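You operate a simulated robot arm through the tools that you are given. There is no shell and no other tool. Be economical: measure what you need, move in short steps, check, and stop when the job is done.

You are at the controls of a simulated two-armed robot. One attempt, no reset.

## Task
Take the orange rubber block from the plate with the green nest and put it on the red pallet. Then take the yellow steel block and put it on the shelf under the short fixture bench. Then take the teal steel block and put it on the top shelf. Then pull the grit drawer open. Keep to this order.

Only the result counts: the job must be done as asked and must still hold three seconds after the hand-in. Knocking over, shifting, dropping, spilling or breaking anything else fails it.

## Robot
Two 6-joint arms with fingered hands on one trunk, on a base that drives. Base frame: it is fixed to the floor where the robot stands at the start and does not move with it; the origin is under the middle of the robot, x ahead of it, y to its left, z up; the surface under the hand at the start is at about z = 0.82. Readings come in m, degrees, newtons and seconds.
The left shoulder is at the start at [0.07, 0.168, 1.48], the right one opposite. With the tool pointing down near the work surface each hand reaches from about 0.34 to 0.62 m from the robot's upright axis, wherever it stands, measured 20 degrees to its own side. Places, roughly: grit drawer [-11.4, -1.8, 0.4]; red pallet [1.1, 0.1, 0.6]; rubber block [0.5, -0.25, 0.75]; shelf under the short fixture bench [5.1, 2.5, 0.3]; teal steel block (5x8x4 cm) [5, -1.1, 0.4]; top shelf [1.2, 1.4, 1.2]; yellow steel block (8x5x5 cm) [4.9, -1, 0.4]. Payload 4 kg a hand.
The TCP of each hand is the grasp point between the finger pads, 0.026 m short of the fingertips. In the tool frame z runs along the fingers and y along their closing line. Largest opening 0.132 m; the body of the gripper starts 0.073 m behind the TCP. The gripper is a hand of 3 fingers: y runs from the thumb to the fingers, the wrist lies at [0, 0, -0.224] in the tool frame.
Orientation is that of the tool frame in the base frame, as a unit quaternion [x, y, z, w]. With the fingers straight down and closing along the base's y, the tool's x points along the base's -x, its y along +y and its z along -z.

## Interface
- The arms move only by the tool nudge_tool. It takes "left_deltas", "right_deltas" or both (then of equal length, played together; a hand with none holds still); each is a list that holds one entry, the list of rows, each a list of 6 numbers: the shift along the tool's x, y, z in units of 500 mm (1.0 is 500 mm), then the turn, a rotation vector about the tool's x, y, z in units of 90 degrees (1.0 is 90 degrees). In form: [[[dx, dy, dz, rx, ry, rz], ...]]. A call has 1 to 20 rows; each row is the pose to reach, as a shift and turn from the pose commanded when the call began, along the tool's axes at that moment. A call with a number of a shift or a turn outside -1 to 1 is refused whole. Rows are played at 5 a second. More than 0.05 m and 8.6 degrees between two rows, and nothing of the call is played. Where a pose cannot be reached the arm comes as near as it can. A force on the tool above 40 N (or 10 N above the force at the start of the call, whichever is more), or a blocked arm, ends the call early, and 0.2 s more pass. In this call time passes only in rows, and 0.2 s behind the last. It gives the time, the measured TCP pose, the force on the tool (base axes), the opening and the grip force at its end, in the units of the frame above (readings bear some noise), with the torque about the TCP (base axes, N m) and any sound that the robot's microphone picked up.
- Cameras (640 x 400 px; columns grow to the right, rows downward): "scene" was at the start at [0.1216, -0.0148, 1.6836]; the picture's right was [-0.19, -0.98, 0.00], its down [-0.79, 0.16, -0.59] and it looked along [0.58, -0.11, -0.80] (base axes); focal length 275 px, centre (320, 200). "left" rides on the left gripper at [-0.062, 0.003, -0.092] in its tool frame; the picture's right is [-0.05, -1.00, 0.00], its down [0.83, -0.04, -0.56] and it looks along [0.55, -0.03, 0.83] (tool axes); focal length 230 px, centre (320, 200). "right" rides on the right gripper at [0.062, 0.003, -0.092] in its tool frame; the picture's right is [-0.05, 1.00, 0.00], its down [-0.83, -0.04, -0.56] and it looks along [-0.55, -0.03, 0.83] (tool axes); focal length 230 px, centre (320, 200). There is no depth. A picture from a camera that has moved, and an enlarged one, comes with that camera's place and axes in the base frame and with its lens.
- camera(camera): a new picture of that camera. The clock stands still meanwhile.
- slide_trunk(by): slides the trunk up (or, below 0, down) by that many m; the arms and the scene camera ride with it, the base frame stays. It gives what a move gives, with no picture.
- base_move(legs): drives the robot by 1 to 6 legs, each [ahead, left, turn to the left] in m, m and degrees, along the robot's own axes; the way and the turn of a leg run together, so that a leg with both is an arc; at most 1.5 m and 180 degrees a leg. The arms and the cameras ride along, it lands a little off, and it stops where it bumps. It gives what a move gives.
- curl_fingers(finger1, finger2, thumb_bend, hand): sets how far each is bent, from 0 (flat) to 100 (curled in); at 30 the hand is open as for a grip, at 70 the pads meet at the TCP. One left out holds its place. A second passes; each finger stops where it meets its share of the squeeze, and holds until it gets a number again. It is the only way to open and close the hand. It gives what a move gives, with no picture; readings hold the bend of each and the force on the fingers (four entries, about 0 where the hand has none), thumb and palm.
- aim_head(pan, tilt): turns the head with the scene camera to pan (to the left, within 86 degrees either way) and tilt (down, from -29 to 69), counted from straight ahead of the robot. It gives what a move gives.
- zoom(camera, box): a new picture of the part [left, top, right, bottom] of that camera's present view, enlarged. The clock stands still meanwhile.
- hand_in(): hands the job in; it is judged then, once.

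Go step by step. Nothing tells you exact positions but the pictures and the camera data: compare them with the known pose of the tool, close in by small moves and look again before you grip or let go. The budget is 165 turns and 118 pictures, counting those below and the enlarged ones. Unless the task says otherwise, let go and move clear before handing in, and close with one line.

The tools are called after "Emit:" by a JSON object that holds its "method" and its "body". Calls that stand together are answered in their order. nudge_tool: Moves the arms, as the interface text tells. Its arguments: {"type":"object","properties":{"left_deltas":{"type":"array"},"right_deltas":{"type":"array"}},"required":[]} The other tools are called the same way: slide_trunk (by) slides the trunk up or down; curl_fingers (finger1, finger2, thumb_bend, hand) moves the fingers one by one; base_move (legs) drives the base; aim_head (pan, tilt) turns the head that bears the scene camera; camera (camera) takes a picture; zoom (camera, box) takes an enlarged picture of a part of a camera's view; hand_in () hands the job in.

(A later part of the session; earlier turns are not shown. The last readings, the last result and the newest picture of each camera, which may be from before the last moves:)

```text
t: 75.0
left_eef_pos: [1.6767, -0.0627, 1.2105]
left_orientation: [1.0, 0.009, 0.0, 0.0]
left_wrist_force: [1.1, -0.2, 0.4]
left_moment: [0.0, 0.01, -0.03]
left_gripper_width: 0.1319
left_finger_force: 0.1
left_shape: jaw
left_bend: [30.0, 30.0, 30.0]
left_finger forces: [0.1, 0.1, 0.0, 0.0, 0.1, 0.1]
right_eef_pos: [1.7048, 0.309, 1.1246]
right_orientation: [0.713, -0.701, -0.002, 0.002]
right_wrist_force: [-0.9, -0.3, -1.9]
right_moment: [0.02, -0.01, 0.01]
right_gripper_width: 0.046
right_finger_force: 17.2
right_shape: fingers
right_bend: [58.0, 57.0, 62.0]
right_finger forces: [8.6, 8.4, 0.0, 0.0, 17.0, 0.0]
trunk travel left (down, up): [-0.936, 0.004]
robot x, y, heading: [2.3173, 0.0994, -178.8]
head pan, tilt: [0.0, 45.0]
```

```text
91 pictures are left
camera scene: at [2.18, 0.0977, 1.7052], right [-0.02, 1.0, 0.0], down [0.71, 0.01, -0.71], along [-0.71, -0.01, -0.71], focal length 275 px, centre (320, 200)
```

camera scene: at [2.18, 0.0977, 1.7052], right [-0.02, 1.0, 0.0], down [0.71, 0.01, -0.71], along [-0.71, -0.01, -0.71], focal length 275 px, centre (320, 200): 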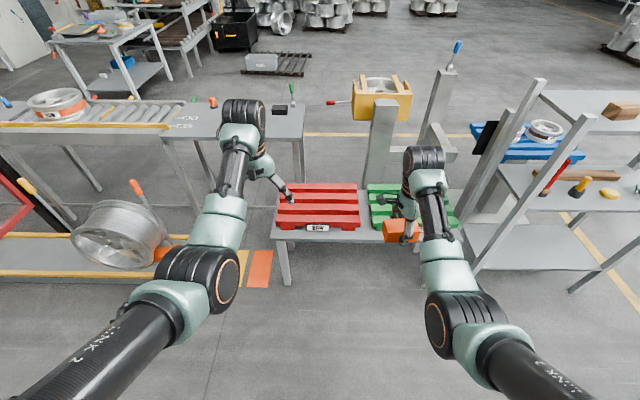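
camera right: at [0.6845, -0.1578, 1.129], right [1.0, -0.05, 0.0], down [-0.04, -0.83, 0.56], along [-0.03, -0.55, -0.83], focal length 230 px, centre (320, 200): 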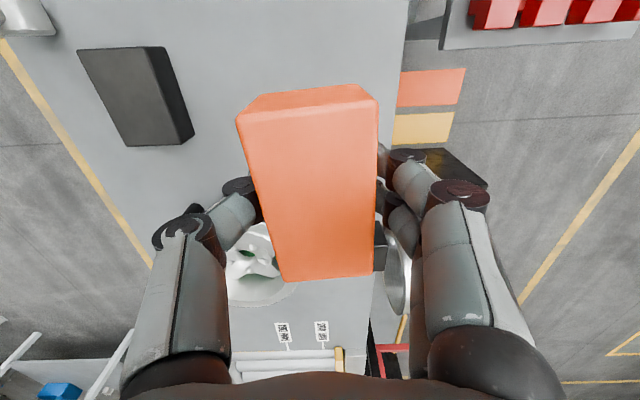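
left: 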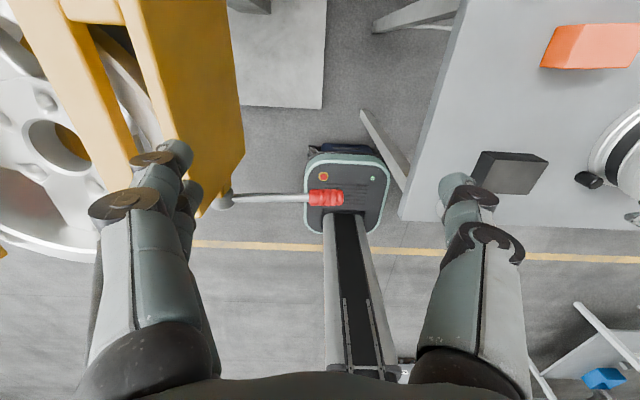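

The red pallet is centred near (1.15, 0.09). I drive so that the right hand comes above it.

Emit:
{"method": "base_move", "body": {"legs": [[0.53, 0.21, -1.2]]}}

Emit:
{"method": "aim_head", "body": {"pan": -15, "tilt": 60}}

Emit:
{"method": "camera", "body": {"camera": "scene"}}

Emit:
{"method": "camera", "body": {"camera": "right"}}

```text
t: 78.3
left_eef_pos: [1.1465, -0.258, 1.2094]
left_orientation: [1.0, -0.004, 0.0, 0.0]
left_wrist_force: [-0.1, -0.7, -0.2]
left_moment: [0.01, -0.03, 0.0]
left_gripper_width: 0.132
left_finger_force: 0.0
left_shape: jaw
left_bend: [30.0, 30.0, 30.0]
left_finger forces: [0.0, 0.0, 0.0, 0.0, 0.0, 0.0]
right_eef_pos: [1.1834, 0.1132, 1.1259]
right_orientation: [-0.705, 0.709, 0.001, -0.001]
right_wrist_force: [0.9, -0.4, -0.8]
right_moment: [0.0, 0.02, -0.01]
right_gripper_width: 0.0459
right_finger_force: 17.1
right_shape: fingers
right_bend: [58.0, 57.0, 62.0]
right_finger forces: [8.6, 8.5, 0.0, 0.2, 17.0, 0.0]
trunk travel left (down, up): [-0.936, 0.004]
robot x, y, heading: [1.7846, -0.1121, 179.5]
head pan, tilt: [0.0, 45.0]
```

```text
t: 79.0
left_eef_pos: [1.1442, -0.2575, 1.2097]
left_orientation: [1.0, -0.005, 0.001, 0.001]
left_wrist_force: [0.0, 0.5, -0.1]
left_moment: [0.02, 0.02, 0.03]
left_gripper_width: 0.132
left_finger_force: 0.0
left_shape: jaw
left_bend: [30.0, 30.0, 30.0]
left_finger forces: [0.0, 0.1, 0.0, 0.0, 0.0, 0.1]
right_eef_pos: [1.1827, 0.1105, 1.1264]
right_orientation: [-0.704, 0.71, 0.001, -0.001]
right_wrist_force: [0.7, -0.2, -2.3]
right_moment: [0.02, 0.02, 0.04]
right_gripper_width: 0.0458
right_finger_force: 17.0
right_shape: fingers
right_bend: [58.0, 57.0, 62.0]
right_finger forces: [8.6, 8.3, 0.1, 0.0, 17.0, 0.1]
trunk travel left (down, up): [-0.936, 0.004]
robot x, y, heading: [1.7862, -0.1142, 179.5]
head pan, tilt: [-15.0, 60.0]
```

```text
90 pictures are left
camera scene: at [1.6684, -0.0949, 1.6857], right [0.27, 0.96, 0.0], down [0.83, -0.23, -0.5], along [-0.48, 0.13, -0.87], focal length 275 px, centre (320, 200)
```

scene: 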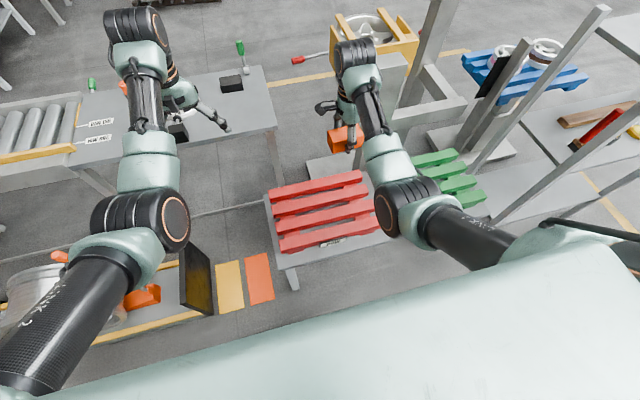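

```text
89 pictures are left
camera right: at [1.1784, 0.0496, 1.2179], right [-1.0, 0.06, 0.0], down [0.05, 0.83, 0.56], along [0.03, 0.55, -0.83], focal length 230 px, centre (320, 200)
```

right: 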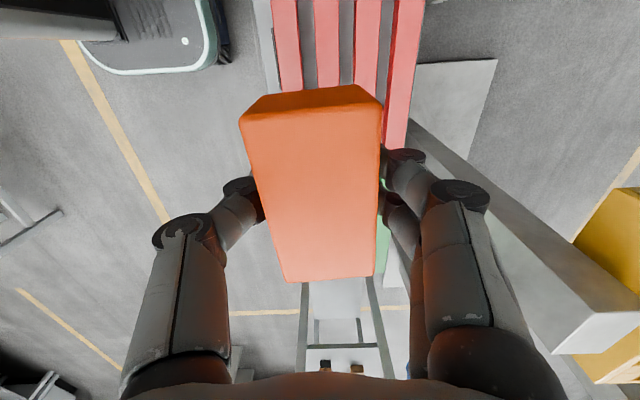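

I'm facing the pallet; slats run along y, with one slat centred near x≈1.16. I lower the trunk 0.33 m and look again.

Emit:
{"method": "slide_trunk", "body": {"by": -0.33}}

Emit:
{"method": "camera", "body": {"camera": "scene"}}

Emit:
{"method": "camera", "body": {"camera": "right"}}

```text
t: 82.3
left_eef_pos: [1.1461, -0.2584, 0.8794]
left_orientation: [1.0, -0.005, 0.001, 0.0]
left_wrist_force: [-0.2, 0.3, -1.4]
left_moment: [-0.01, -0.01, -0.02]
left_gripper_width: 0.132
left_finger_force: 0.1
left_shape: jaw
left_bend: [30.0, 30.0, 30.0]
left_finger forces: [0.1, 0.0, 0.1, 0.0, 0.0, 0.0]
right_eef_pos: [1.1816, 0.1123, 0.7956]
right_orientation: [-0.704, 0.71, 0.001, -0.001]
right_wrist_force: [0.4, 0.0, -1.6]
right_moment: [-0.01, 0.03, 0.0]
right_gripper_width: 0.0458
right_finger_force: 17.0
right_shape: fingers
right_bend: [58.0, 57.0, 62.0]
right_finger forces: [8.7, 8.4, 0.0, 0.1, 17.0, 0.1]
trunk travel left (down, up): [-0.606, 0.334]
robot x, y, heading: [1.7841, -0.1134, 179.3]
head pan, tilt: [-15.0, 60.0]
```

```text
88 pictures are left
camera scene: at [1.669, -0.0948, 1.3557], right [0.27, 0.96, 0.0], down [0.83, -0.23, -0.5], along [-0.48, 0.13, -0.87], focal length 275 px, centre (320, 200)
```

scene: 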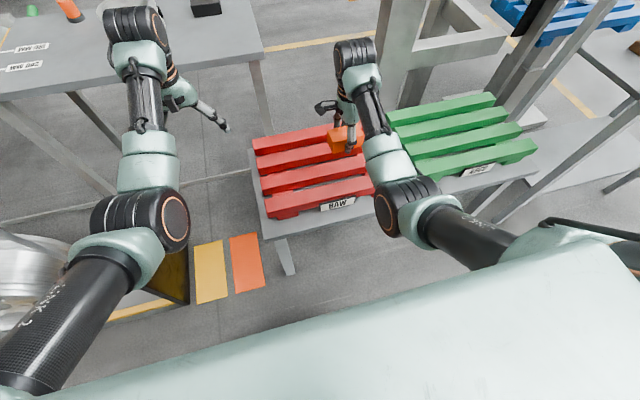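

```text
87 pictures are left
camera right: at [1.1788, 0.0497, 0.8882], right [-1.0, 0.06, 0.0], down [0.05, 0.83, 0.56], along [0.03, 0.55, -0.83], focal length 230 px, centre (320, 200)
```

right: 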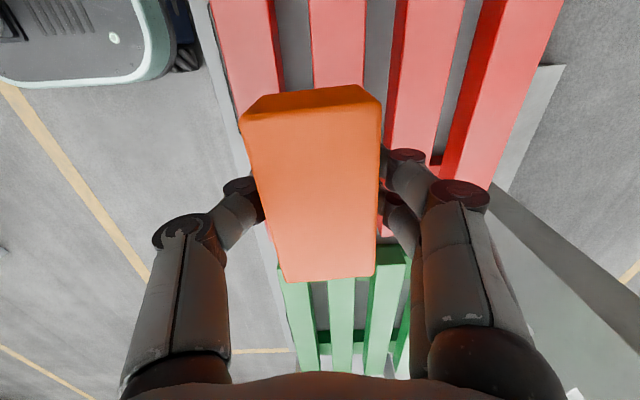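

Slat tops lie near z≈0.62, and the second slat (x≈1.161) suits the block. I shift over it and lower to z≈0.68.

Emit:
{"method": "nudge_tool", "body": {"right_deltas": [[[0.02, 0.014, 0.03, 0, 0, 0], [0.04, 0.028, 0.08, 0, 0, 0], [0.06, 0.042, 0.14, 0, 0, 0], [0.06, 0.042, 0.19, 0, 0, 0], [0.06, 0.042, 0.23, 0, 0, 0]]]}}

Emit:
{"method": "camera", "body": {"camera": "right"}}

Emit:
{"method": "zoom", "body": {"camera": "scene", "box": [240, 90, 400, 190]}}

```text
t: 83.5
left_eef_pos: [1.1449, -0.2579, 0.8792]
left_orientation: [1.0, -0.004, 0.002, 0.0]
left_wrist_force: [0.6, -0.3, 0.3]
left_moment: [0.01, 0.02, 0.02]
left_gripper_width: 0.132
left_finger_force: 0.0
left_shape: jaw
left_bend: [30.0, 30.0, 30.0]
left_finger forces: [0.0, 0.0, 0.1, 0.1, 0.0, 0.0]
right_eef_pos: [1.1623, 0.0809, 0.6799]
right_orientation: [-0.705, 0.71, 0.001, -0.001]
right_wrist_force: [0.7, -1.0, -1.2]
right_moment: [-0.01, 0.01, 0.01]
right_gripper_width: 0.0457
right_finger_force: 16.9
right_shape: fingers
right_bend: [58.0, 57.0, 62.0]
right_finger forces: [8.6, 8.5, 0.1, 0.0, 16.9, 0.0]
trunk travel left (down, up): [-0.606, 0.334]
robot x, y, heading: [1.7841, -0.1109, 179.4]
head pan, tilt: [-15.0, 60.0]
```

```text
86 pictures are left
camera right: at [1.1577, 0.02, 0.7739], right [-1.0, 0.06, 0.0], down [0.05, 0.83, 0.56], along [0.03, 0.55, -0.83], focal length 230 px, centre (320, 200)
```

right: 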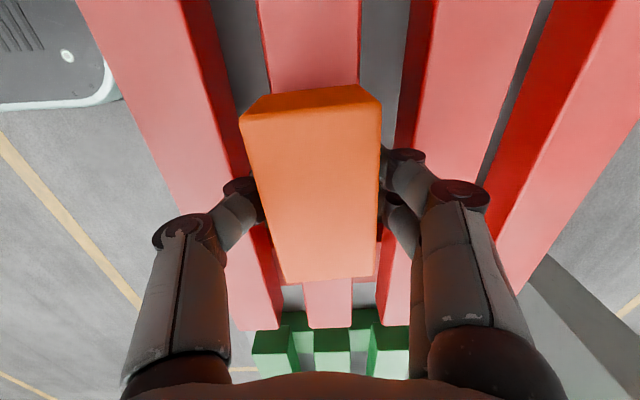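

```text
4.00 times, centred on (320, 140) of scene
camera zoom: at [1.6686, -0.0948, 1.3557], right [0.27, 0.96, 0.0], down [0.83, -0.23, -0.5], along [-0.48, 0.13, -0.87], focal length 1099 px, centre (320, 440)
```

zoom: 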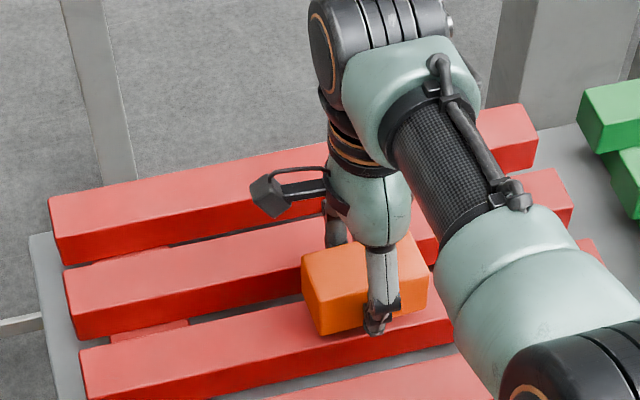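

The block is above the slat. I lower it slowly until it touches.

Emit:
{"method": "nudge_tool", "body": {"right_deltas": [[[0, 0, 0.01, 0, 0, 0], [0, 0, 0.02, 0, 0, 0], [0, 0, 0.03, 0, 0, 0], [0, 0, 0.038, 0, 0, 0], [0, 0, 0.046, 0, 0, 0], [0, 0, 0.054, 0, 0, 0]]]}}

Emit:
{"method": "zoom", "body": {"camera": "scene", "box": [240, 90, 400, 190]}}

```text
t: 84.8
left_eef_pos: [1.1474, -0.2591, 0.8814]
left_orientation: [1.0, -0.004, 0.0, 0.001]
left_wrist_force: [-1.6, 1.0, 0.0]
left_moment: [0.05, -0.05, 0.0]
left_gripper_width: 0.1318
left_finger_force: 0.1
left_shape: jaw
left_bend: [30.0, 30.0, 30.0]
left_finger forces: [0.0, 0.1, 0.0, 0.0, 0.1, 0.0]
right_eef_pos: [1.1565, 0.0824, 0.666]
right_orientation: [-0.704, 0.71, 0.007, -0.005]
right_wrist_force: [9.6, 0.1, 25.2]
right_moment: [-0.02, -1.13, -0.01]
right_gripper_width: 0.0462
right_finger_force: 26.9
right_shape: fingers
right_bend: [60.0, 59.0, 63.0]
right_finger forces: [7.0, 8.7, 0.0, 0.0, 38.5, 0.1]
trunk travel left (down, up): [-0.606, 0.334]
robot x, y, heading: [1.7827, -0.1138, 179.4]
head pan, tilt: [-15.0, 60.0]
stopped in row 6 (right hand): the force on the tool passed its limit at 43 N (the readings are from after the stop); the commanded pose is now the measured one
```

```text
4.00 times, centred on (320, 140) of scene
camera zoom: at [1.6722, -0.0956, 1.3561], right [0.27, 0.96, 0.0], down [0.83, -0.23, -0.5], along [-0.48, 0.13, -0.86], focal length 1099 px, centre (320, 440)
```

zoom: 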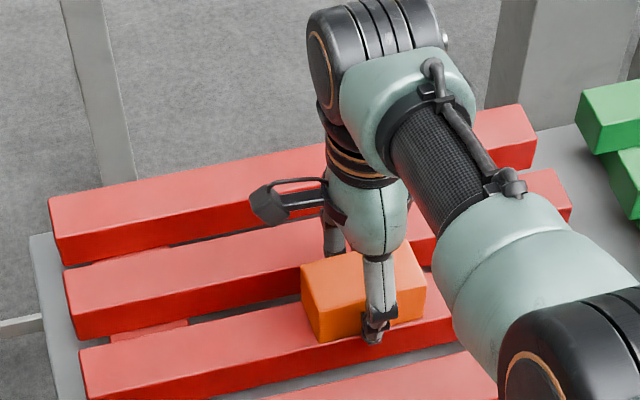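

Contact at z≈0.664. I relieve the pressure slightly, then open the hand.

Emit:
{"method": "nudge_tool", "body": {"right_deltas": [[[0, 0, -0.005, 0, 0, 0]]]}}

Emit:
{"method": "camera", "body": {"camera": "right"}}

```text
t: 85.2
left_eef_pos: [1.1476, -0.2591, 0.8809]
left_orientation: [1.0, -0.005, -0.001, -0.001]
left_wrist_force: [1.3, -0.3, -1.0]
left_moment: [0.01, 0.01, 0.0]
left_gripper_width: 0.1321
left_finger_force: 0.0
left_shape: jaw
left_bend: [30.0, 30.0, 30.0]
left_finger forces: [0.1, 0.1, 0.0, 0.1, 0.0, 0.0]
right_eef_pos: [1.1571, 0.0823, 0.6667]
right_orientation: [-0.704, 0.71, 0.006, -0.006]
right_wrist_force: [4.3, 1.0, 14.7]
right_moment: [0.01, -0.37, -0.01]
right_gripper_width: 0.0464
right_finger_force: 23.6
right_shape: fingers
right_bend: [59.0, 59.0, 63.0]
right_finger forces: [8.6, 10.7, 0.0, 0.0, 27.4, 0.0]
trunk travel left (down, up): [-0.606, 0.334]
robot x, y, heading: [1.7868, -0.1107, 179.4]
head pan, tilt: [-15.0, 60.0]
```

```text
83 pictures are left
camera right: at [1.1547, 0.0201, 0.7598], right [-1.0, 0.06, 0.02], down [0.06, 0.83, 0.56], along [0.02, 0.56, -0.83], focal length 230 px, centre (320, 200)
```

right: 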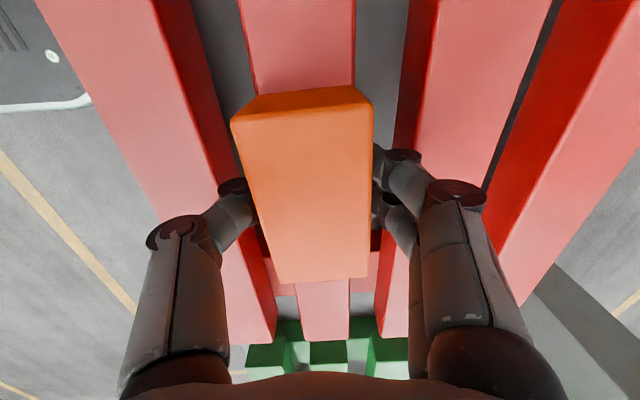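

Emit:
{"method": "curl_fingers", "body": {"hand": "right", "finger1": 35, "finger2": 35, "thumb_bend": 35}}

Emit:
{"method": "camera", "body": {"camera": "right"}}

```text
t: 86.2
left_eef_pos: [1.1455, -0.2576, 0.8797]
left_orientation: [1.0, -0.004, 0.0, 0.0]
left_wrist_force: [0.5, -0.3, 0.9]
left_moment: [-0.01, -0.01, 0.03]
left_gripper_width: 0.1318
left_finger_force: 0.1
left_shape: jaw
left_bend: [30.0, 30.0, 30.0]
left_finger forces: [0.0, 0.1, 0.0, 0.0, 0.0, 0.0]
right_eef_pos: [1.1562, 0.0828, 0.6642]
right_orientation: [-0.704, 0.71, 0.005, -0.004]
right_wrist_force: [-0.3, 0.2, -1.2]
right_moment: [-0.02, 0.01, 0.03]
right_gripper_width: 0.1182
right_finger_force: 0.1
right_shape: fingers
right_bend: [35.0, 35.0, 35.0]
right_finger forces: [0.0, 0.0, 0.1, 0.0, 0.0, 0.0]
trunk travel left (down, up): [-0.606, 0.334]
robot x, y, heading: [1.7852, -0.1109, 179.4]
head pan, tilt: [-15.0, 60.0]
```

```text
82 pictures are left
camera right: at [1.1539, 0.0205, 0.7574], right [-1.0, 0.06, 0.01], down [0.06, 0.83, 0.56], along [0.02, 0.56, -0.83], focal length 230 px, centre (320, 200)
```

right: 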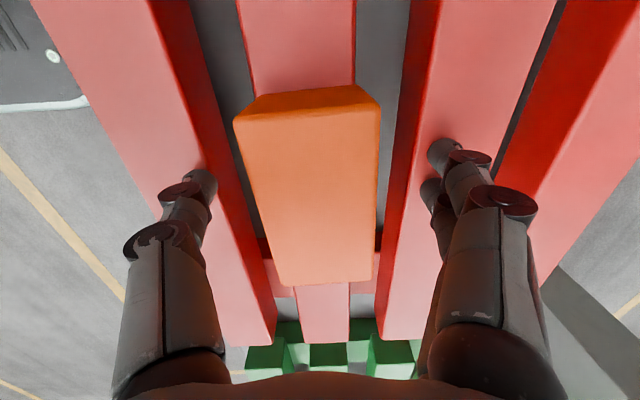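

Block rests on the slat. I lift off and raise the trunk, back away, and turn to look for the steel blocks near (4.9, -1).

Emit:
{"method": "nudge_tool", "body": {"right_deltas": [[[0, 0, -0.06, 0, 0, 0], [0, 0, -0.14, 0, 0, 0], [0, 0, -0.22, 0, 0, 0], [0, 0, -0.3, 0, 0, 0]]]}}

Emit:
{"method": "slide_trunk", "body": {"by": 0.33}}

Emit:
{"method": "camera", "body": {"camera": "scene"}}

Emit:
{"method": "base_move", "body": {"legs": [[-0.5, 0, 0], [0, 0, -90], [0, 0, -90]]}}

Emit:
{"method": "aim_head", "body": {"pan": -15, "tilt": 25}}

Emit:
{"method": "camera", "body": {"camera": "scene"}}

```text
t: 87.2
left_eef_pos: [1.1452, -0.2587, 0.8791]
left_orientation: [1.0, -0.004, -0.001, 0.0]
left_wrist_force: [0.5, -0.7, 0.0]
left_moment: [-0.02, 0.01, -0.02]
left_gripper_width: 0.1321
left_finger_force: 0.0
left_shape: jaw
left_bend: [30.0, 30.0, 30.0]
left_finger forces: [0.0, 0.0, 0.1, 0.0, 0.0, 0.0]
right_eef_pos: [1.1587, 0.0844, 0.8144]
right_orientation: [-0.704, 0.71, 0.005, -0.003]
right_wrist_force: [-0.5, 0.5, 0.0]
right_moment: [0.02, -0.02, 0.02]
right_gripper_width: 0.1184
right_finger_force: 0.1
right_shape: fingers
right_bend: [35.0, 35.0, 35.0]
right_finger forces: [0.0, 0.0, 0.1, 0.0, 0.0, 0.1]
trunk travel left (down, up): [-0.606, 0.334]
robot x, y, heading: [1.782, -0.1126, 179.5]
head pan, tilt: [-15.0, 60.0]
```

```text
t: 90.4
left_eef_pos: [1.1458, -0.2574, 1.2101]
left_orientation: [1.0, -0.005, 0.0, 0.0]
left_wrist_force: [0.3, -0.5, 0.3]
left_moment: [0.03, -0.03, 0.03]
left_gripper_width: 0.1317
left_finger_force: 0.2
left_shape: jaw
left_bend: [30.0, 30.0, 30.0]
left_finger forces: [0.0, 0.0, 0.1, 0.1, 0.0, 0.1]
right_eef_pos: [1.1574, 0.0847, 1.1442]
right_orientation: [-0.704, 0.71, 0.005, -0.004]
right_wrist_force: [0.0, -0.3, -0.5]
right_moment: [-0.01, 0.03, 0.03]
right_gripper_width: 0.1184
right_finger_force: 0.1
right_shape: fingers
right_bend: [35.0, 35.0, 35.0]
right_finger forces: [0.0, 0.0, 0.0, 0.0, 0.1, 0.0]
trunk travel left (down, up): [-0.936, 0.004]
robot x, y, heading: [1.7867, -0.1097, 179.5]
head pan, tilt: [-15.0, 60.0]
```

```text
81 pictures are left
camera scene: at [1.6691, -0.0948, 1.6857], right [0.27, 0.96, 0.0], down [0.83, -0.23, -0.5], along [-0.48, 0.13, -0.87], focal length 275 px, centre (320, 200)
```

scene: 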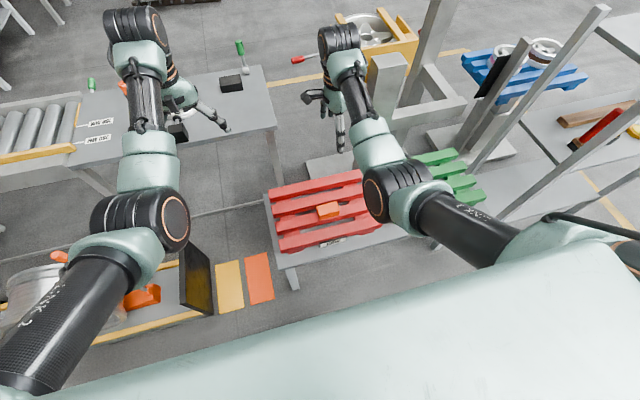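

```text
t: 101.0
left_eef_pos: [2.9245, 0.0256, 1.2096]
left_orientation: [0.008, 1.0, 0.0, 0.0]
left_wrist_force: [0.4, 0.2, 0.0]
left_moment: [-0.03, 0.0, -0.02]
left_gripper_width: 0.1321
left_finger_force: 0.0
left_shape: jaw
left_bend: [30.0, 30.0, 30.0]
left_finger forces: [0.0, 0.0, 0.0, 0.0, 0.0, 0.0]
right_eef_pos: [2.9081, -0.3176, 1.1438]
right_orientation: [0.712, 0.702, 0.004, 0.005]
right_wrist_force: [0.1, 0.6, -0.2]
right_moment: [0.01, -0.01, 0.03]
right_gripper_width: 0.1182
right_finger_force: 0.1
right_shape: fingers
right_bend: [35.0, 35.0, 35.0]
right_finger forces: [0.1, 0.0, 0.1, 0.0, 0.1, 0.0]
trunk travel left (down, up): [-0.936, 0.004]
robot x, y, heading: [2.2836, -0.1167, -1.3]
head pan, tilt: [-15.0, 60.0]
```

```text
t: 102.1
left_eef_pos: [2.9243, 0.0258, 1.2092]
left_orientation: [0.008, 1.0, -0.001, 0.0]
left_wrist_force: [0.0, -0.2, -0.7]
left_moment: [0.01, -0.02, 0.01]
left_gripper_width: 0.1318
left_finger_force: 0.0
left_shape: jaw
left_bend: [30.0, 30.0, 30.0]
left_finger forces: [0.0, 0.1, 0.1, 0.0, 0.0, 0.0]
right_eef_pos: [2.9088, -0.3175, 1.1444]
right_orientation: [0.712, 0.702, 0.003, 0.005]
right_wrist_force: [-0.3, 0.8, 1.4]
right_moment: [-0.03, 0.03, 0.0]
right_gripper_width: 0.1184
right_finger_force: 0.0
right_shape: fingers
right_bend: [35.0, 35.0, 35.0]
right_finger forces: [0.0, 0.1, 0.0, 0.1, 0.1, 0.1]
trunk travel left (down, up): [-0.936, 0.004]
robot x, y, heading: [2.2844, -0.1167, -1.0]
head pan, tilt: [-15.0, 25.0]
```

```text
80 pictures are left
camera scene: at [2.4214, -0.1421, 1.7357], right [-0.27, -0.96, 0.0], down [-0.41, 0.12, -0.91], along [0.87, -0.25, -0.42], focal length 275 px, centre (320, 200)
```

scene: 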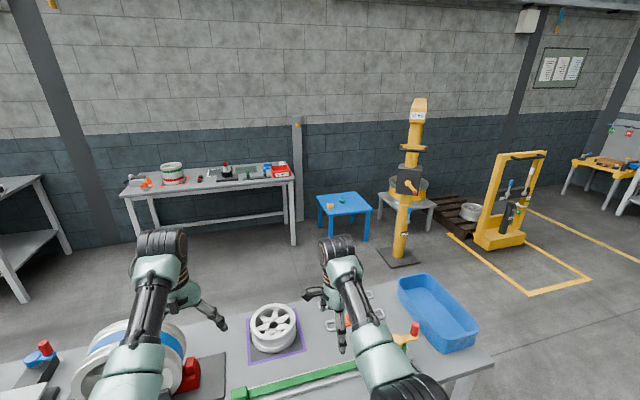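

The blue stool with yellow and teal blocks stands near (5.0, -1.1); a crane post stands at (4.43, -1.58). I go round the central bench's right end with arms pointing over it, then face the stool from x≈4.0.

Emit:
{"method": "base_move", "body": {"legs": [[0, -1.32, 1], [0, 0, 90], [0, -1.4, 0], [0, -0.35, 0], [0.5, 0, 0]]}}

Emit:
{"method": "aim_head", "body": {"pan": -60, "tilt": 40}}

Emit:
{"method": "camera", "body": {"camera": "scene"}}

```text
t: 123.5
left_eef_pos: [3.9128, -0.3801, 1.2118]
left_orientation: [-0.696, 0.718, 0.0, 0.0]
left_wrist_force: [-0.1, -0.1, -1.1]
left_moment: [0.01, 0.0, -0.01]
left_gripper_width: 0.1321
left_finger_force: 0.0
left_shape: jaw
left_bend: [30.0, 30.0, 30.0]
left_finger forces: [0.1, 0.0, 0.0, 0.0, 0.0, 0.0]
right_eef_pos: [4.2572, -0.4016, 1.1448]
right_orientation: [0.016, 1.0, 0.007, 0.0]
right_wrist_force: [0.2, -0.1, -0.8]
right_moment: [-0.01, -0.04, -0.01]
right_gripper_width: 0.1183
right_finger_force: 0.1
right_shape: fingers
right_bend: [35.0, 35.0, 35.0]
right_finger forces: [0.1, 0.0, 0.0, 0.1, 0.1, 0.1]
trunk travel left (down, up): [-0.936, 0.004]
robot x, y, heading: [4.0431, -1.0187, 88.2]
head pan, tilt: [-15.0, 25.0]
```

```text
t: 124.6
left_eef_pos: [3.9137, -0.3796, 1.2101]
left_orientation: [-0.695, 0.719, 0.0, 0.0]
left_wrist_force: [-0.6, -0.2, 0.4]
left_moment: [0.0, 0.02, -0.03]
left_gripper_width: 0.1318
left_finger_force: 0.0
left_shape: jaw
left_bend: [30.0, 30.0, 30.0]
left_finger forces: [0.0, 0.1, 0.0, 0.1, 0.0, 0.1]
right_eef_pos: [4.2568, -0.3996, 1.1436]
right_orientation: [0.015, 1.0, 0.006, 0.0]
right_wrist_force: [0.8, -0.8, -1.6]
right_moment: [-0.03, 0.0, -0.03]
right_gripper_width: 0.1181
right_finger_force: 0.1
right_shape: fingers
right_bend: [35.0, 35.0, 35.0]
right_finger forces: [0.0, 0.1, 0.0, 0.0, 0.0, 0.0]
trunk travel left (down, up): [-0.936, 0.004]
robot x, y, heading: [4.0427, -1.0198, 88.3]
head pan, tilt: [-60.0, 40.0]
```

```text
79 pictures are left
camera scene: at [4.1198, -0.9319, 1.7125], right [0.47, -0.88, 0.0], down [-0.57, -0.3, -0.77], along [0.68, 0.36, -0.64], focal length 275 px, centre (320, 200)
```

scene: 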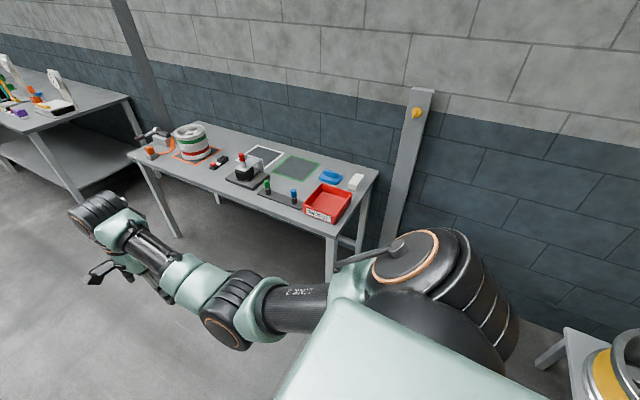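

Next I turn to face the stool.

Emit:
{"method": "base_move", "body": {"legs": [[0.1, 0, 0], [0, 0, -88]]}}

Emit:
{"method": "aim_head", "body": {"pan": -10, "tilt": 52}}

Emit:
{"method": "camera", "body": {"camera": "scene"}}

```text
t: 129.6
left_eef_pos: [4.6872, -0.7726, 1.21]
left_orientation: [0.003, 1.0, 0.001, -0.002]
left_wrist_force: [-0.3, -0.4, -1.0]
left_moment: [-0.01, 0.02, -0.01]
left_gripper_width: 0.1318
left_finger_force: 0.1
left_shape: jaw
left_bend: [30.0, 30.0, 30.0]
left_finger forces: [0.0, 0.0, 0.0, 0.1, 0.0, 0.0]
right_eef_pos: [4.6738, -1.1159, 1.1455]
right_orientation: [0.709, 0.706, 0.004, 0.004]
right_wrist_force: [0.0, 0.1, 0.7]
right_moment: [0.01, 0.01, 0.01]
right_gripper_width: 0.1182
right_finger_force: 0.1
right_shape: fingers
right_bend: [35.0, 35.0, 35.0]
right_finger forces: [0.0, 0.0, 0.0, 0.1, 0.1, 0.0]
trunk travel left (down, up): [-0.936, 0.004]
robot x, y, heading: [4.0496, -0.9179, -0.4]
head pan, tilt: [-60.0, 40.0]
```

```text
t: 130.7
left_eef_pos: [4.6868, -0.7726, 1.2086]
left_orientation: [0.002, 1.0, 0.0, -0.001]
left_wrist_force: [-0.3, 0.6, -0.6]
left_moment: [-0.05, 0.02, 0.0]
left_gripper_width: 0.132
left_finger_force: 0.1
left_shape: jaw
left_bend: [30.0, 30.0, 30.0]
left_finger forces: [0.0, 0.1, 0.0, 0.1, 0.0, 0.0]
right_eef_pos: [4.6752, -1.1165, 1.1446]
right_orientation: [0.709, 0.705, 0.003, 0.005]
right_wrist_force: [1.9, 0.7, 0.3]
right_moment: [0.0, 0.02, 0.02]
right_gripper_width: 0.1181
right_finger_force: 0.0
right_shape: fingers
right_bend: [35.0, 35.0, 35.0]
right_finger forces: [0.0, 0.1, 0.1, 0.0, 0.1, 0.1]
trunk travel left (down, up): [-0.936, 0.004]
robot x, y, heading: [4.0469, -0.9219, -0.3]
head pan, tilt: [-10.0, 52.0]
```

```text
78 pictures are left
camera scene: at [4.1709, -0.9345, 1.6956], right [-0.18, -0.98, 0.0], down [-0.78, 0.14, -0.62], along [0.61, -0.11, -0.79], focal length 275 px, centre (320, 200)
```

scene: 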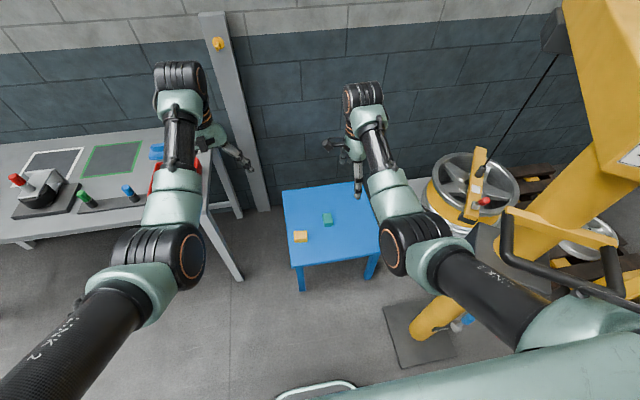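

The yellow block is near (4.93, -0.96), the teal near (5.02, -1.13). I zoom in for their orientation.

Emit:
{"method": "zoom", "body": {"camera": "scene", "box": [270, 180, 398, 260]}}

Emit:
{"method": "aim_head", "body": {"pan": 75, "tilt": 25}}

Emit:
{"method": "camera", "body": {"camera": "scene"}}

```text
5.00 times, centred on (334, 220) of scene
camera zoom: at [4.1709, -0.9345, 1.6956], right [-0.18, -0.98, 0.0], down [-0.78, 0.14, -0.62], along [0.61, -0.11, -0.79], focal length 1374 px, centre (250, 100)
```

zoom: 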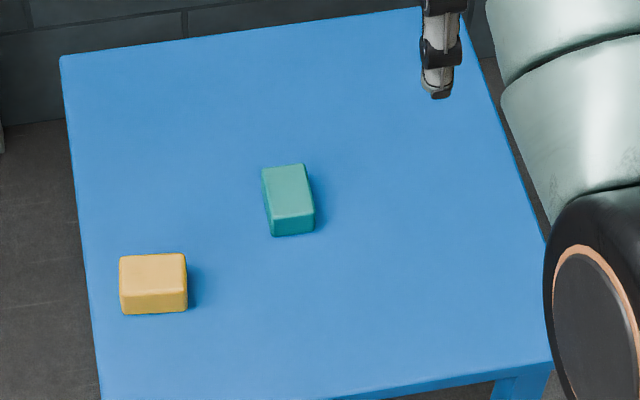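

```text
t: 132.3
left_eef_pos: [4.6859, -0.7718, 1.21]
left_orientation: [0.003, 1.0, 0.0, 0.0]
left_wrist_force: [0.4, -0.4, 1.0]
left_moment: [0.0, -0.01, 0.0]
left_gripper_width: 0.1322
left_finger_force: 0.1
left_shape: jaw
left_bend: [30.0, 30.0, 30.0]
left_finger forces: [0.0, 0.0, 0.0, 0.0, 0.0, 0.0]
right_eef_pos: [4.6759, -1.1171, 1.1447]
right_orientation: [0.709, 0.706, 0.004, 0.005]
right_wrist_force: [0.4, 0.4, -0.1]
right_moment: [-0.01, -0.02, -0.01]
right_gripper_width: 0.1183
right_finger_force: 0.0
right_shape: fingers
right_bend: [35.0, 35.0, 35.0]
right_finger forces: [0.1, 0.0, 0.0, 0.0, 0.0, 0.1]
trunk travel left (down, up): [-0.936, 0.004]
robot x, y, heading: [4.049, -0.9219, -0.3]
head pan, tilt: [75.0, 25.0]
```

```text
76 pictures are left
camera scene: at [4.1215, -0.8322, 1.7358], right [0.96, -0.27, 0.0], down [-0.11, -0.41, -0.91], along [0.24, 0.87, -0.42], focal length 275 px, centre (320, 200)
```

scene: 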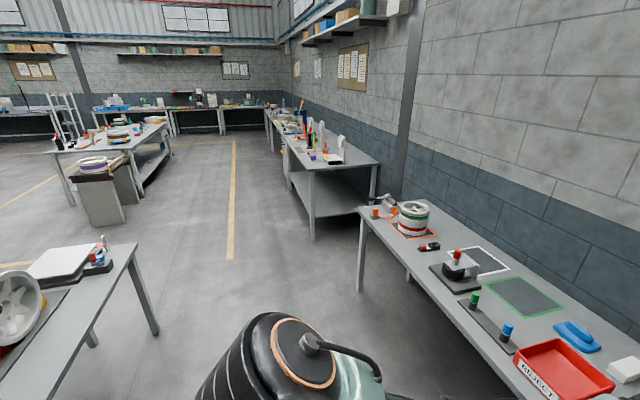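

The shelf bench's front edge is at x≈4.75 with an open front. I'll grip with the right hand pitched forward with its camera on top, so I turn it another 90° and tuck the left hand back.

Emit:
{"method": "nudge_tool", "body": {"right_deltas": [[[0, 0, 0, 0, 0, 0.0833], [0, 0, 0, 0, 0, 0.1667], [0, 0, 0, 0, 0, 0.25], [0, 0, 0, 0, 0, 0.3333], [0, 0, 0, 0, 0, 0.4167], [0, 0, 0, 0, 0, 0.5], [0, 0, 0, 0, 0, 0.5833], [0, 0, 0, 0, 0, 0.6667], [0, 0, 0, 0, 0, 0.75], [0, 0, 0, 0, 0, 0.8333], [0, 0, 0, 0, 0, 0.9167], [0, 0, 0, 0, 0, 1.0]]], "left_deltas": [[[0.04, 0, 0, 0, 0, 0], [0.08, 0, 0, 0, 0, 0], [0.12, 0, 0, 0, 0, 0], [0.16, 0, 0, 0, 0, 0], [0.2, 0, 0, 0, 0, 0], [0.24, 0, 0, 0, 0, 0], [0.28, 0, 0, 0, 0, 0], [0.32, 0, 0, 0, 0, 0], [0.36, 0, 0, 0, 0, 0], [0.4, 0, 0, 0, 0, 0], [0.44, 0, 0, 0, 0, 0], [0.46, 0, 0, 0, 0, 0]]]}}

```text
t: 134.7
left_eef_pos: [4.5859, -0.7136, 1.1652]
left_orientation: [-0.025, 0.992, 0.078, 0.091]
left_wrist_force: [-0.3, 0.4, 0.3]
left_moment: [0.01, 0.01, 0.0]
left_gripper_width: 0.1319
left_finger_force: 0.0
left_shape: jaw
left_bend: [30.0, 30.0, 30.0]
left_finger forces: [0.0, 0.0, 0.0, 0.1, 0.0, 0.1]
left hand out of reach, approached as far as the arm can: row 1, 2, 3, 4, 5, 6, 7, 8, 9, 10, 11
right_eef_pos: [4.6736, -1.1161, 1.1452]
right_orientation: [0.995, 0.097, 0.008, 0.001]
right_wrist_force: [0.3, 0.1, -0.4]
right_moment: [-0.02, 0.0, -0.02]
right_gripper_width: 0.1182
right_finger_force: 0.0
right_shape: fingers
right_bend: [35.0, 35.0, 35.0]
right_finger forces: [0.0, 0.0, 0.0, 0.1, 0.1, 0.0]
trunk travel left (down, up): [-0.936, 0.004]
robot x, y, heading: [4.0447, -0.9221, -0.4]
head pan, tilt: [75.0, 25.0]
stopped in row 11 (left hand): the arm was blocked; the commanded pose is now the measured one
```

The left arm is at a fold limit but fine; the right hand nearly completed its turn. I finish the yaw, then pitch it 45° forward.

Emit:
{"method": "nudge_tool", "body": {"right_deltas": [[[0, 0, 0, 0, 0, 0.06], [0, 0, 0, 0, 0, 0.124]]]}}

Emit:
{"method": "nudge_tool", "body": {"right_deltas": [[[0, 0, 0, 0, 0.083, 0], [0, 0, 0, 0, 0.167, 0], [0, 0, 0, 0, 0.25, 0], [0, 0, 0, 0, 0.333, 0], [0, 0, 0, 0, 0.417, 0], [0, 0, 0, 0, 0.5, 0]]]}}

Emit:
{"method": "aim_head", "body": {"pan": -10, "tilt": 52}}

Emit:
{"method": "camera", "body": {"camera": "scene"}}

```text
t: 135.3
left_eef_pos: [4.5861, -0.7146, 1.1643]
left_orientation: [-0.025, 0.992, 0.078, 0.091]
left_wrist_force: [-0.2, -0.3, -0.4]
left_moment: [0.02, -0.03, -0.04]
left_gripper_width: 0.1324
left_finger_force: 0.0
left_shape: jaw
left_bend: [30.0, 30.0, 30.0]
left_finger forces: [0.0, 0.0, 0.0, 0.0, 0.0, 0.1]
right_eef_pos: [4.6743, -1.1168, 1.1445]
right_orientation: [1.0, 0.001, 0.005, 0.001]
right_wrist_force: [-0.7, 0.2, 0.4]
right_moment: [-0.01, -0.03, -0.02]
right_gripper_width: 0.1183
right_finger_force: 0.1
right_shape: fingers
right_bend: [35.0, 35.0, 35.0]
right_finger forces: [0.1, 0.1, 0.1, 0.0, 0.0, 0.0]
trunk travel left (down, up): [-0.936, 0.004]
robot x, y, heading: [4.0489, -0.9202, 0.0]
head pan, tilt: [75.0, 25.0]
```

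```text
t: 136.7
left_eef_pos: [4.5855, -0.7149, 1.1659]
left_orientation: [-0.025, 0.992, 0.078, 0.092]
left_wrist_force: [-0.2, -0.2, -0.4]
left_moment: [0.0, 0.01, -0.01]
left_gripper_width: 0.1319
left_finger_force: 0.0
left_shape: jaw
left_bend: [30.0, 30.0, 30.0]
left_finger forces: [0.0, 0.0, 0.1, 0.0, 0.1, 0.0]
right_eef_pos: [4.6753, -1.1161, 1.1447]
right_orientation: [0.921, 0.0, 0.391, 0.0]
right_wrist_force: [-0.4, -0.1, 0.6]
right_moment: [-0.01, 0.0, 0.01]
right_gripper_width: 0.1183
right_finger_force: 0.1
right_shape: fingers
right_bend: [35.0, 35.0, 35.0]
right_finger forces: [0.0, 0.0, 0.0, 0.0, 0.1, 0.0]
trunk travel left (down, up): [-0.936, 0.004]
robot x, y, heading: [4.0499, -0.9187, -0.2]
head pan, tilt: [75.0, 25.0]
```

```text
t: 138.2
left_eef_pos: [4.586, -0.7147, 1.1637]
left_orientation: [-0.025, 0.992, 0.078, 0.091]
left_wrist_force: [0.1, 0.4, -0.1]
left_moment: [0.0, 0.02, 0.01]
left_gripper_width: 0.1321
left_finger_force: 0.1
left_shape: jaw
left_bend: [30.0, 30.0, 30.0]
left_finger forces: [0.0, 0.1, 0.0, 0.0, 0.1, 0.0]
right_eef_pos: [4.6756, -1.1159, 1.1446]
right_orientation: [0.922, 0.001, 0.388, 0.0]
right_wrist_force: [0.2, 0.2, 0.7]
right_moment: [0.0, 0.03, 0.01]
right_gripper_width: 0.1183
right_finger_force: 0.2
right_shape: fingers
right_bend: [35.0, 35.0, 35.0]
right_finger forces: [0.0, 0.0, 0.1, 0.0, 0.1, 0.1]
trunk travel left (down, up): [-0.936, 0.004]
robot x, y, heading: [4.0482, -0.9211, -0.0]
head pan, tilt: [-10.0, 52.0]
```

```text
75 pictures are left
camera scene: at [4.171, -0.9344, 1.6956], right [-0.18, -0.98, 0.0], down [-0.78, 0.14, -0.62], along [0.61, -0.11, -0.79], focal length 275 px, centre (320, 200)
```

scene: 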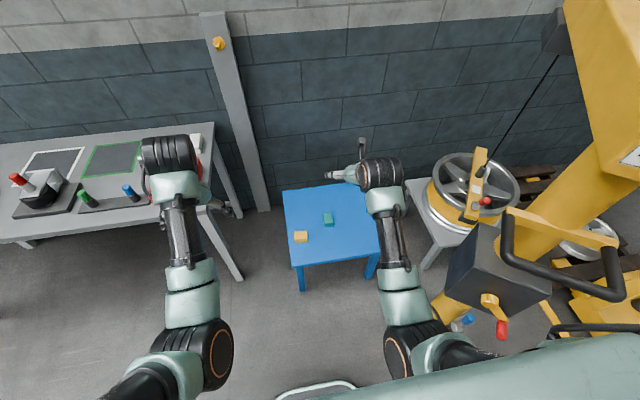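

The hand posture works. I shift left 0.12 m away from the crane, then lower the trunk 0.6 m.

Emit:
{"method": "base_move", "body": {"legs": [[0, 0.12, 0]]}}

Emit:
{"method": "slide_trunk", "body": {"by": -0.6}}

Emit:
{"method": "camera", "body": {"camera": "scene"}}

Emit:
{"method": "camera", "body": {"camera": "right"}}

```text
t: 139.5
left_eef_pos: [4.5871, -0.6018, 1.1647]
left_orientation: [-0.023, 0.992, 0.078, 0.091]
left_wrist_force: [1.7, 0.0, -0.8]
left_moment: [0.05, 0.01, 0.02]
left_gripper_width: 0.132
left_finger_force: 0.0
left_shape: jaw
left_bend: [30.0, 30.0, 30.0]
left_finger forces: [0.0, 0.1, 0.0, 0.0, 0.0, 0.0]
right_eef_pos: [4.6755, -1.0042, 1.1435]
right_orientation: [0.921, 0.0, 0.388, -0.001]
right_wrist_force: [-0.1, -0.4, -0.3]
right_moment: [0.01, 0.0, 0.03]
right_gripper_width: 0.118
right_finger_force: 0.2
right_shape: fingers
right_bend: [35.0, 35.0, 35.0]
right_finger forces: [0.1, 0.0, 0.1, 0.0, 0.0, 0.1]
trunk travel left (down, up): [-0.936, 0.004]
robot x, y, heading: [4.0457, -0.8032, -0.2]
head pan, tilt: [-10.0, 52.0]
```

```text
refused: -0.6 is not a number from -0.4 to 0.4
```

```text
74 pictures are left
camera scene: at [4.1716, -0.8224, 1.6956], right [-0.18, -0.98, 0.0], down [-0.78, 0.14, -0.62], along [0.61, -0.11, -0.79], focal length 275 px, centre (320, 200)
```

scene: 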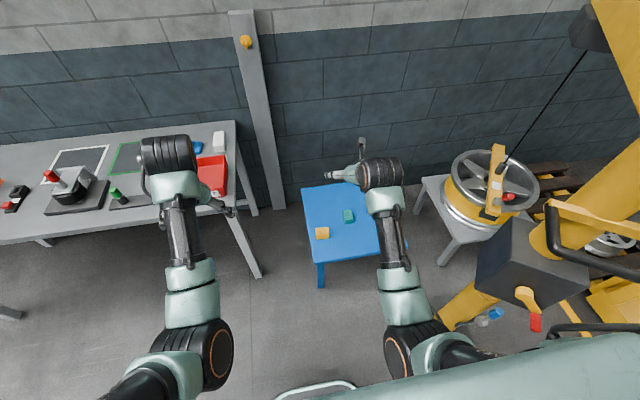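

```text
73 pictures are left
camera right: at [4.6524, -1.0074, 1.2533], right [-0.04, -1.0, -0.04], down [-0.98, 0.04, -0.21], along [0.21, 0.03, -0.98], focal length 230 px, centre (320, 200)
```

right: 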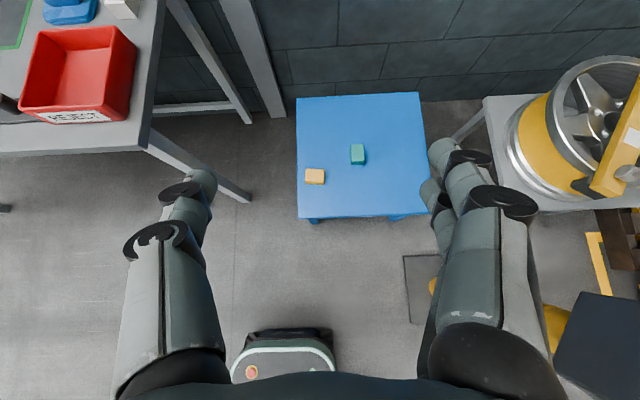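

The picture puts the yellow block at (4.93, -0.967), top z≈0.44. I lower in two steps.

Emit:
{"method": "slide_trunk", "body": {"by": -0.4}}

Emit:
{"method": "slide_trunk", "body": {"by": -0.15}}

Emit:
{"method": "camera", "body": {"camera": "right"}}

Emit:
{"method": "camera", "body": {"camera": "scene"}}

```text
t: 143.3
left_eef_pos: [4.5879, -0.5988, 0.7646]
left_orientation: [-0.024, 0.993, 0.077, 0.091]
left_wrist_force: [0.0, 0.3, 0.6]
left_moment: [0.01, 0.02, 0.02]
left_gripper_width: 0.1318
left_finger_force: 0.1
left_shape: jaw
left_bend: [30.0, 30.0, 30.0]
left_finger forces: [0.0, 0.1, 0.1, 0.0, 0.0, 0.0]
right_eef_pos: [4.6747, -0.9994, 0.7452]
right_orientation: [0.921, 0.0, 0.389, 0.002]
right_wrist_force: [-1.0, -0.8, 0.2]
right_moment: [-0.03, 0.01, -0.01]
right_gripper_width: 0.1182
right_finger_force: 0.0
right_shape: fingers
right_bend: [35.0, 35.0, 35.0]
right_finger forces: [0.1, 0.0, 0.1, 0.1, 0.0, 0.0]
trunk travel left (down, up): [-0.536, 0.404]
robot x, y, heading: [4.0473, -0.8045, -0.4]
head pan, tilt: [-10.0, 52.0]
```

```text
t: 145.1
left_eef_pos: [4.5882, -0.5987, 0.6152]
left_orientation: [-0.024, 0.993, 0.078, 0.09]
left_wrist_force: [-0.7, 0.4, 0.3]
left_moment: [0.02, 0.01, 0.0]
left_gripper_width: 0.1318
left_finger_force: 0.1
left_shape: jaw
left_bend: [30.0, 30.0, 30.0]
left_finger forces: [0.1, 0.0, 0.0, 0.0, 0.1, 0.0]
right_eef_pos: [4.6758, -1.0007, 0.5954]
right_orientation: [0.921, -0.001, 0.389, 0.002]
right_wrist_force: [-0.4, -0.4, -0.4]
right_moment: [0.02, -0.04, 0.01]
right_gripper_width: 0.1183
right_finger_force: 0.1
right_shape: fingers
right_bend: [35.0, 35.0, 35.0]
right_finger forces: [0.0, 0.1, 0.0, 0.0, 0.0, 0.1]
trunk travel left (down, up): [-0.386, 0.554]
robot x, y, heading: [4.0534, -0.805, -0.7]
head pan, tilt: [-10.0, 52.0]
```

```text
72 pictures are left
camera right: at [4.6522, -1.0041, 0.7041], right [-0.04, -1.0, -0.04], down [-0.98, 0.04, -0.21], along [0.21, 0.03, -0.98], focal length 230 px, centre (320, 200)
```

right: 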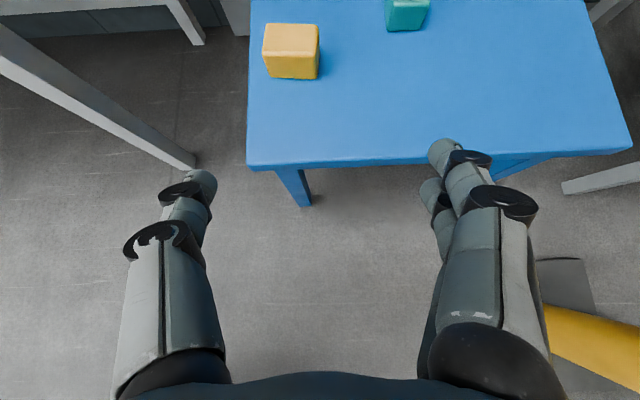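

```text
71 pictures are left
camera scene: at [4.1714, -0.8178, 1.1457], right [-0.18, -0.98, 0.0], down [-0.78, 0.14, -0.62], along [0.61, -0.11, -0.79], focal length 275 px, centre (320, 200)
```

scene: 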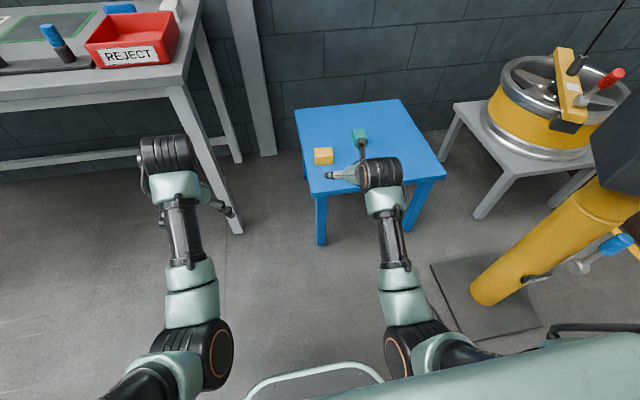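

Now I drive 0.13 m ahead and look from the wrist camera again.

Emit:
{"method": "base_move", "body": {"legs": [[0.13, 0, 0.5]]}}

Emit:
{"method": "camera", "body": {"camera": "right"}}

```text
t: 146.3
left_eef_pos: [4.7175, -0.5943, 0.6132]
left_orientation: [-0.028, 0.992, 0.079, 0.089]
left_wrist_force: [0.7, -0.4, 0.3]
left_moment: [0.0, 0.0, 0.0]
left_gripper_width: 0.1317
left_finger_force: 0.0
left_shape: jaw
left_bend: [30.0, 30.0, 30.0]
left_finger forces: [0.0, 0.1, 0.0, 0.1, 0.0, 0.0]
right_eef_pos: [4.8094, -0.9965, 0.5931]
right_orientation: [0.922, 0.004, 0.387, 0.0]
right_wrist_force: [0.2, -0.3, -0.2]
right_moment: [0.03, 0.0, -0.02]
right_gripper_width: 0.1183
right_finger_force: 0.0
right_shape: fingers
right_bend: [35.0, 35.0, 35.0]
right_finger forces: [0.1, 0.1, 0.1, 0.1, 0.1, 0.0]
trunk travel left (down, up): [-0.386, 0.554]
robot x, y, heading: [4.1835, -0.8037, -0.3]
head pan, tilt: [-10.0, 52.0]
```

```text
70 pictures are left
camera right: at [4.7858, -0.9991, 0.7032], right [-0.03, -1.0, -0.04], down [-0.98, 0.03, -0.21], along [0.21, 0.03, -0.98], focal length 230 px, centre (320, 200)
```

right: 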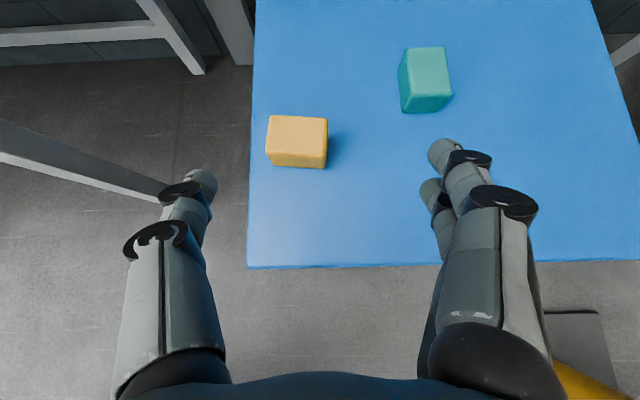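

Emit:
{"method": "curl_fingers", "body": {"hand": "right", "finger1": 30, "finger2": 30, "thumb_bend": 30}}

Emit:
{"method": "nudge_tool", "body": {"right_deltas": [[[0, -0.015, 0.06, -0.009, 0, 0.009], [-0.001, -0.03, 0.13, -0.018, 0, 0.018], [-0.002, -0.045, 0.2, -0.027, 0, 0.027], [-0.003, -0.061, 0.26, -0.035, 0, 0.035]]]}}

Emit:
{"method": "camera", "body": {"camera": "right"}}

Emit:
{"method": "zoom", "body": {"camera": "scene", "box": [260, 70, 480, 210]}}

```text
t: 147.3
left_eef_pos: [4.7173, -0.5934, 0.6139]
left_orientation: [-0.028, 0.992, 0.079, 0.09]
left_wrist_force: [-0.5, 1.2, -0.3]
left_moment: [0.0, -0.02, 0.02]
left_gripper_width: 0.1318
left_finger_force: 0.0
left_shape: jaw
left_bend: [30.0, 30.0, 30.0]
left_finger forces: [0.0, 0.0, 0.1, 0.1, 0.0, 0.0]
right_eef_pos: [4.8085, -0.994, 0.5937]
right_orientation: [0.921, 0.005, 0.389, 0.0]
right_wrist_force: [-0.2, -0.1, 0.1]
right_moment: [0.03, 0.0, 0.01]
right_gripper_width: 0.134
right_finger_force: 0.0
right_shape: fingers
right_bend: [30.0, 30.0, 30.0]
right_finger forces: [0.0, 0.0, 0.1, 0.1, 0.0, 0.1]
trunk travel left (down, up): [-0.386, 0.554]
robot x, y, heading: [4.1823, -0.8023, -0.1]
head pan, tilt: [-10.0, 52.0]
```

```text
t: 148.3
left_eef_pos: [4.7173, -0.5943, 0.6147]
left_orientation: [-0.029, 0.992, 0.079, 0.09]
left_wrist_force: [0.6, 0.0, -0.1]
left_moment: [-0.03, -0.02, -0.02]
left_gripper_width: 0.1319
left_finger_force: 0.0
left_shape: jaw
left_bend: [30.0, 30.0, 30.0]
left_finger forces: [0.0, 0.0, 0.1, 0.1, 0.0, 0.0]
right_eef_pos: [4.9003, -0.9623, 0.5042]
right_orientation: [0.921, -0.031, 0.389, 0.013]
right_wrist_force: [0.0, -0.6, 0.3]
right_moment: [-0.04, 0.02, -0.01]
right_gripper_width: 0.134
right_finger_force: 0.0
right_shape: fingers
right_bend: [30.0, 30.0, 30.0]
right_finger forces: [0.1, 0.0, 0.0, 0.0, 0.1, 0.1]
trunk travel left (down, up): [-0.386, 0.554]
robot x, y, heading: [4.1804, -0.8064, 0.2]
head pan, tilt: [-10.0, 52.0]
```

```text
69 pictures are left
camera right: at [4.8763, -0.9651, 0.6131], right [-0.11, -0.99, -0.04], down [-0.97, 0.11, -0.21], along [0.21, 0.01, -0.98], focal length 230 px, centre (320, 200)
```

right: 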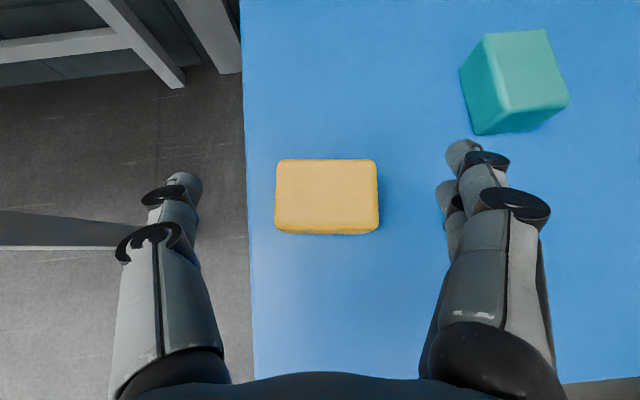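

```text
2.86 times, centred on (370, 140) of scene
camera zoom: at [4.3031, -0.8169, 1.1456], right [-0.17, -0.99, 0.0], down [-0.78, 0.14, -0.62], along [0.61, -0.11, -0.79], focal length 785 px, centre (177, 371)
```

zoom: 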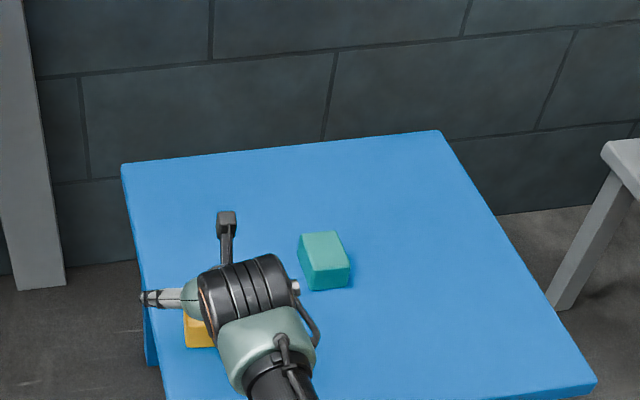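

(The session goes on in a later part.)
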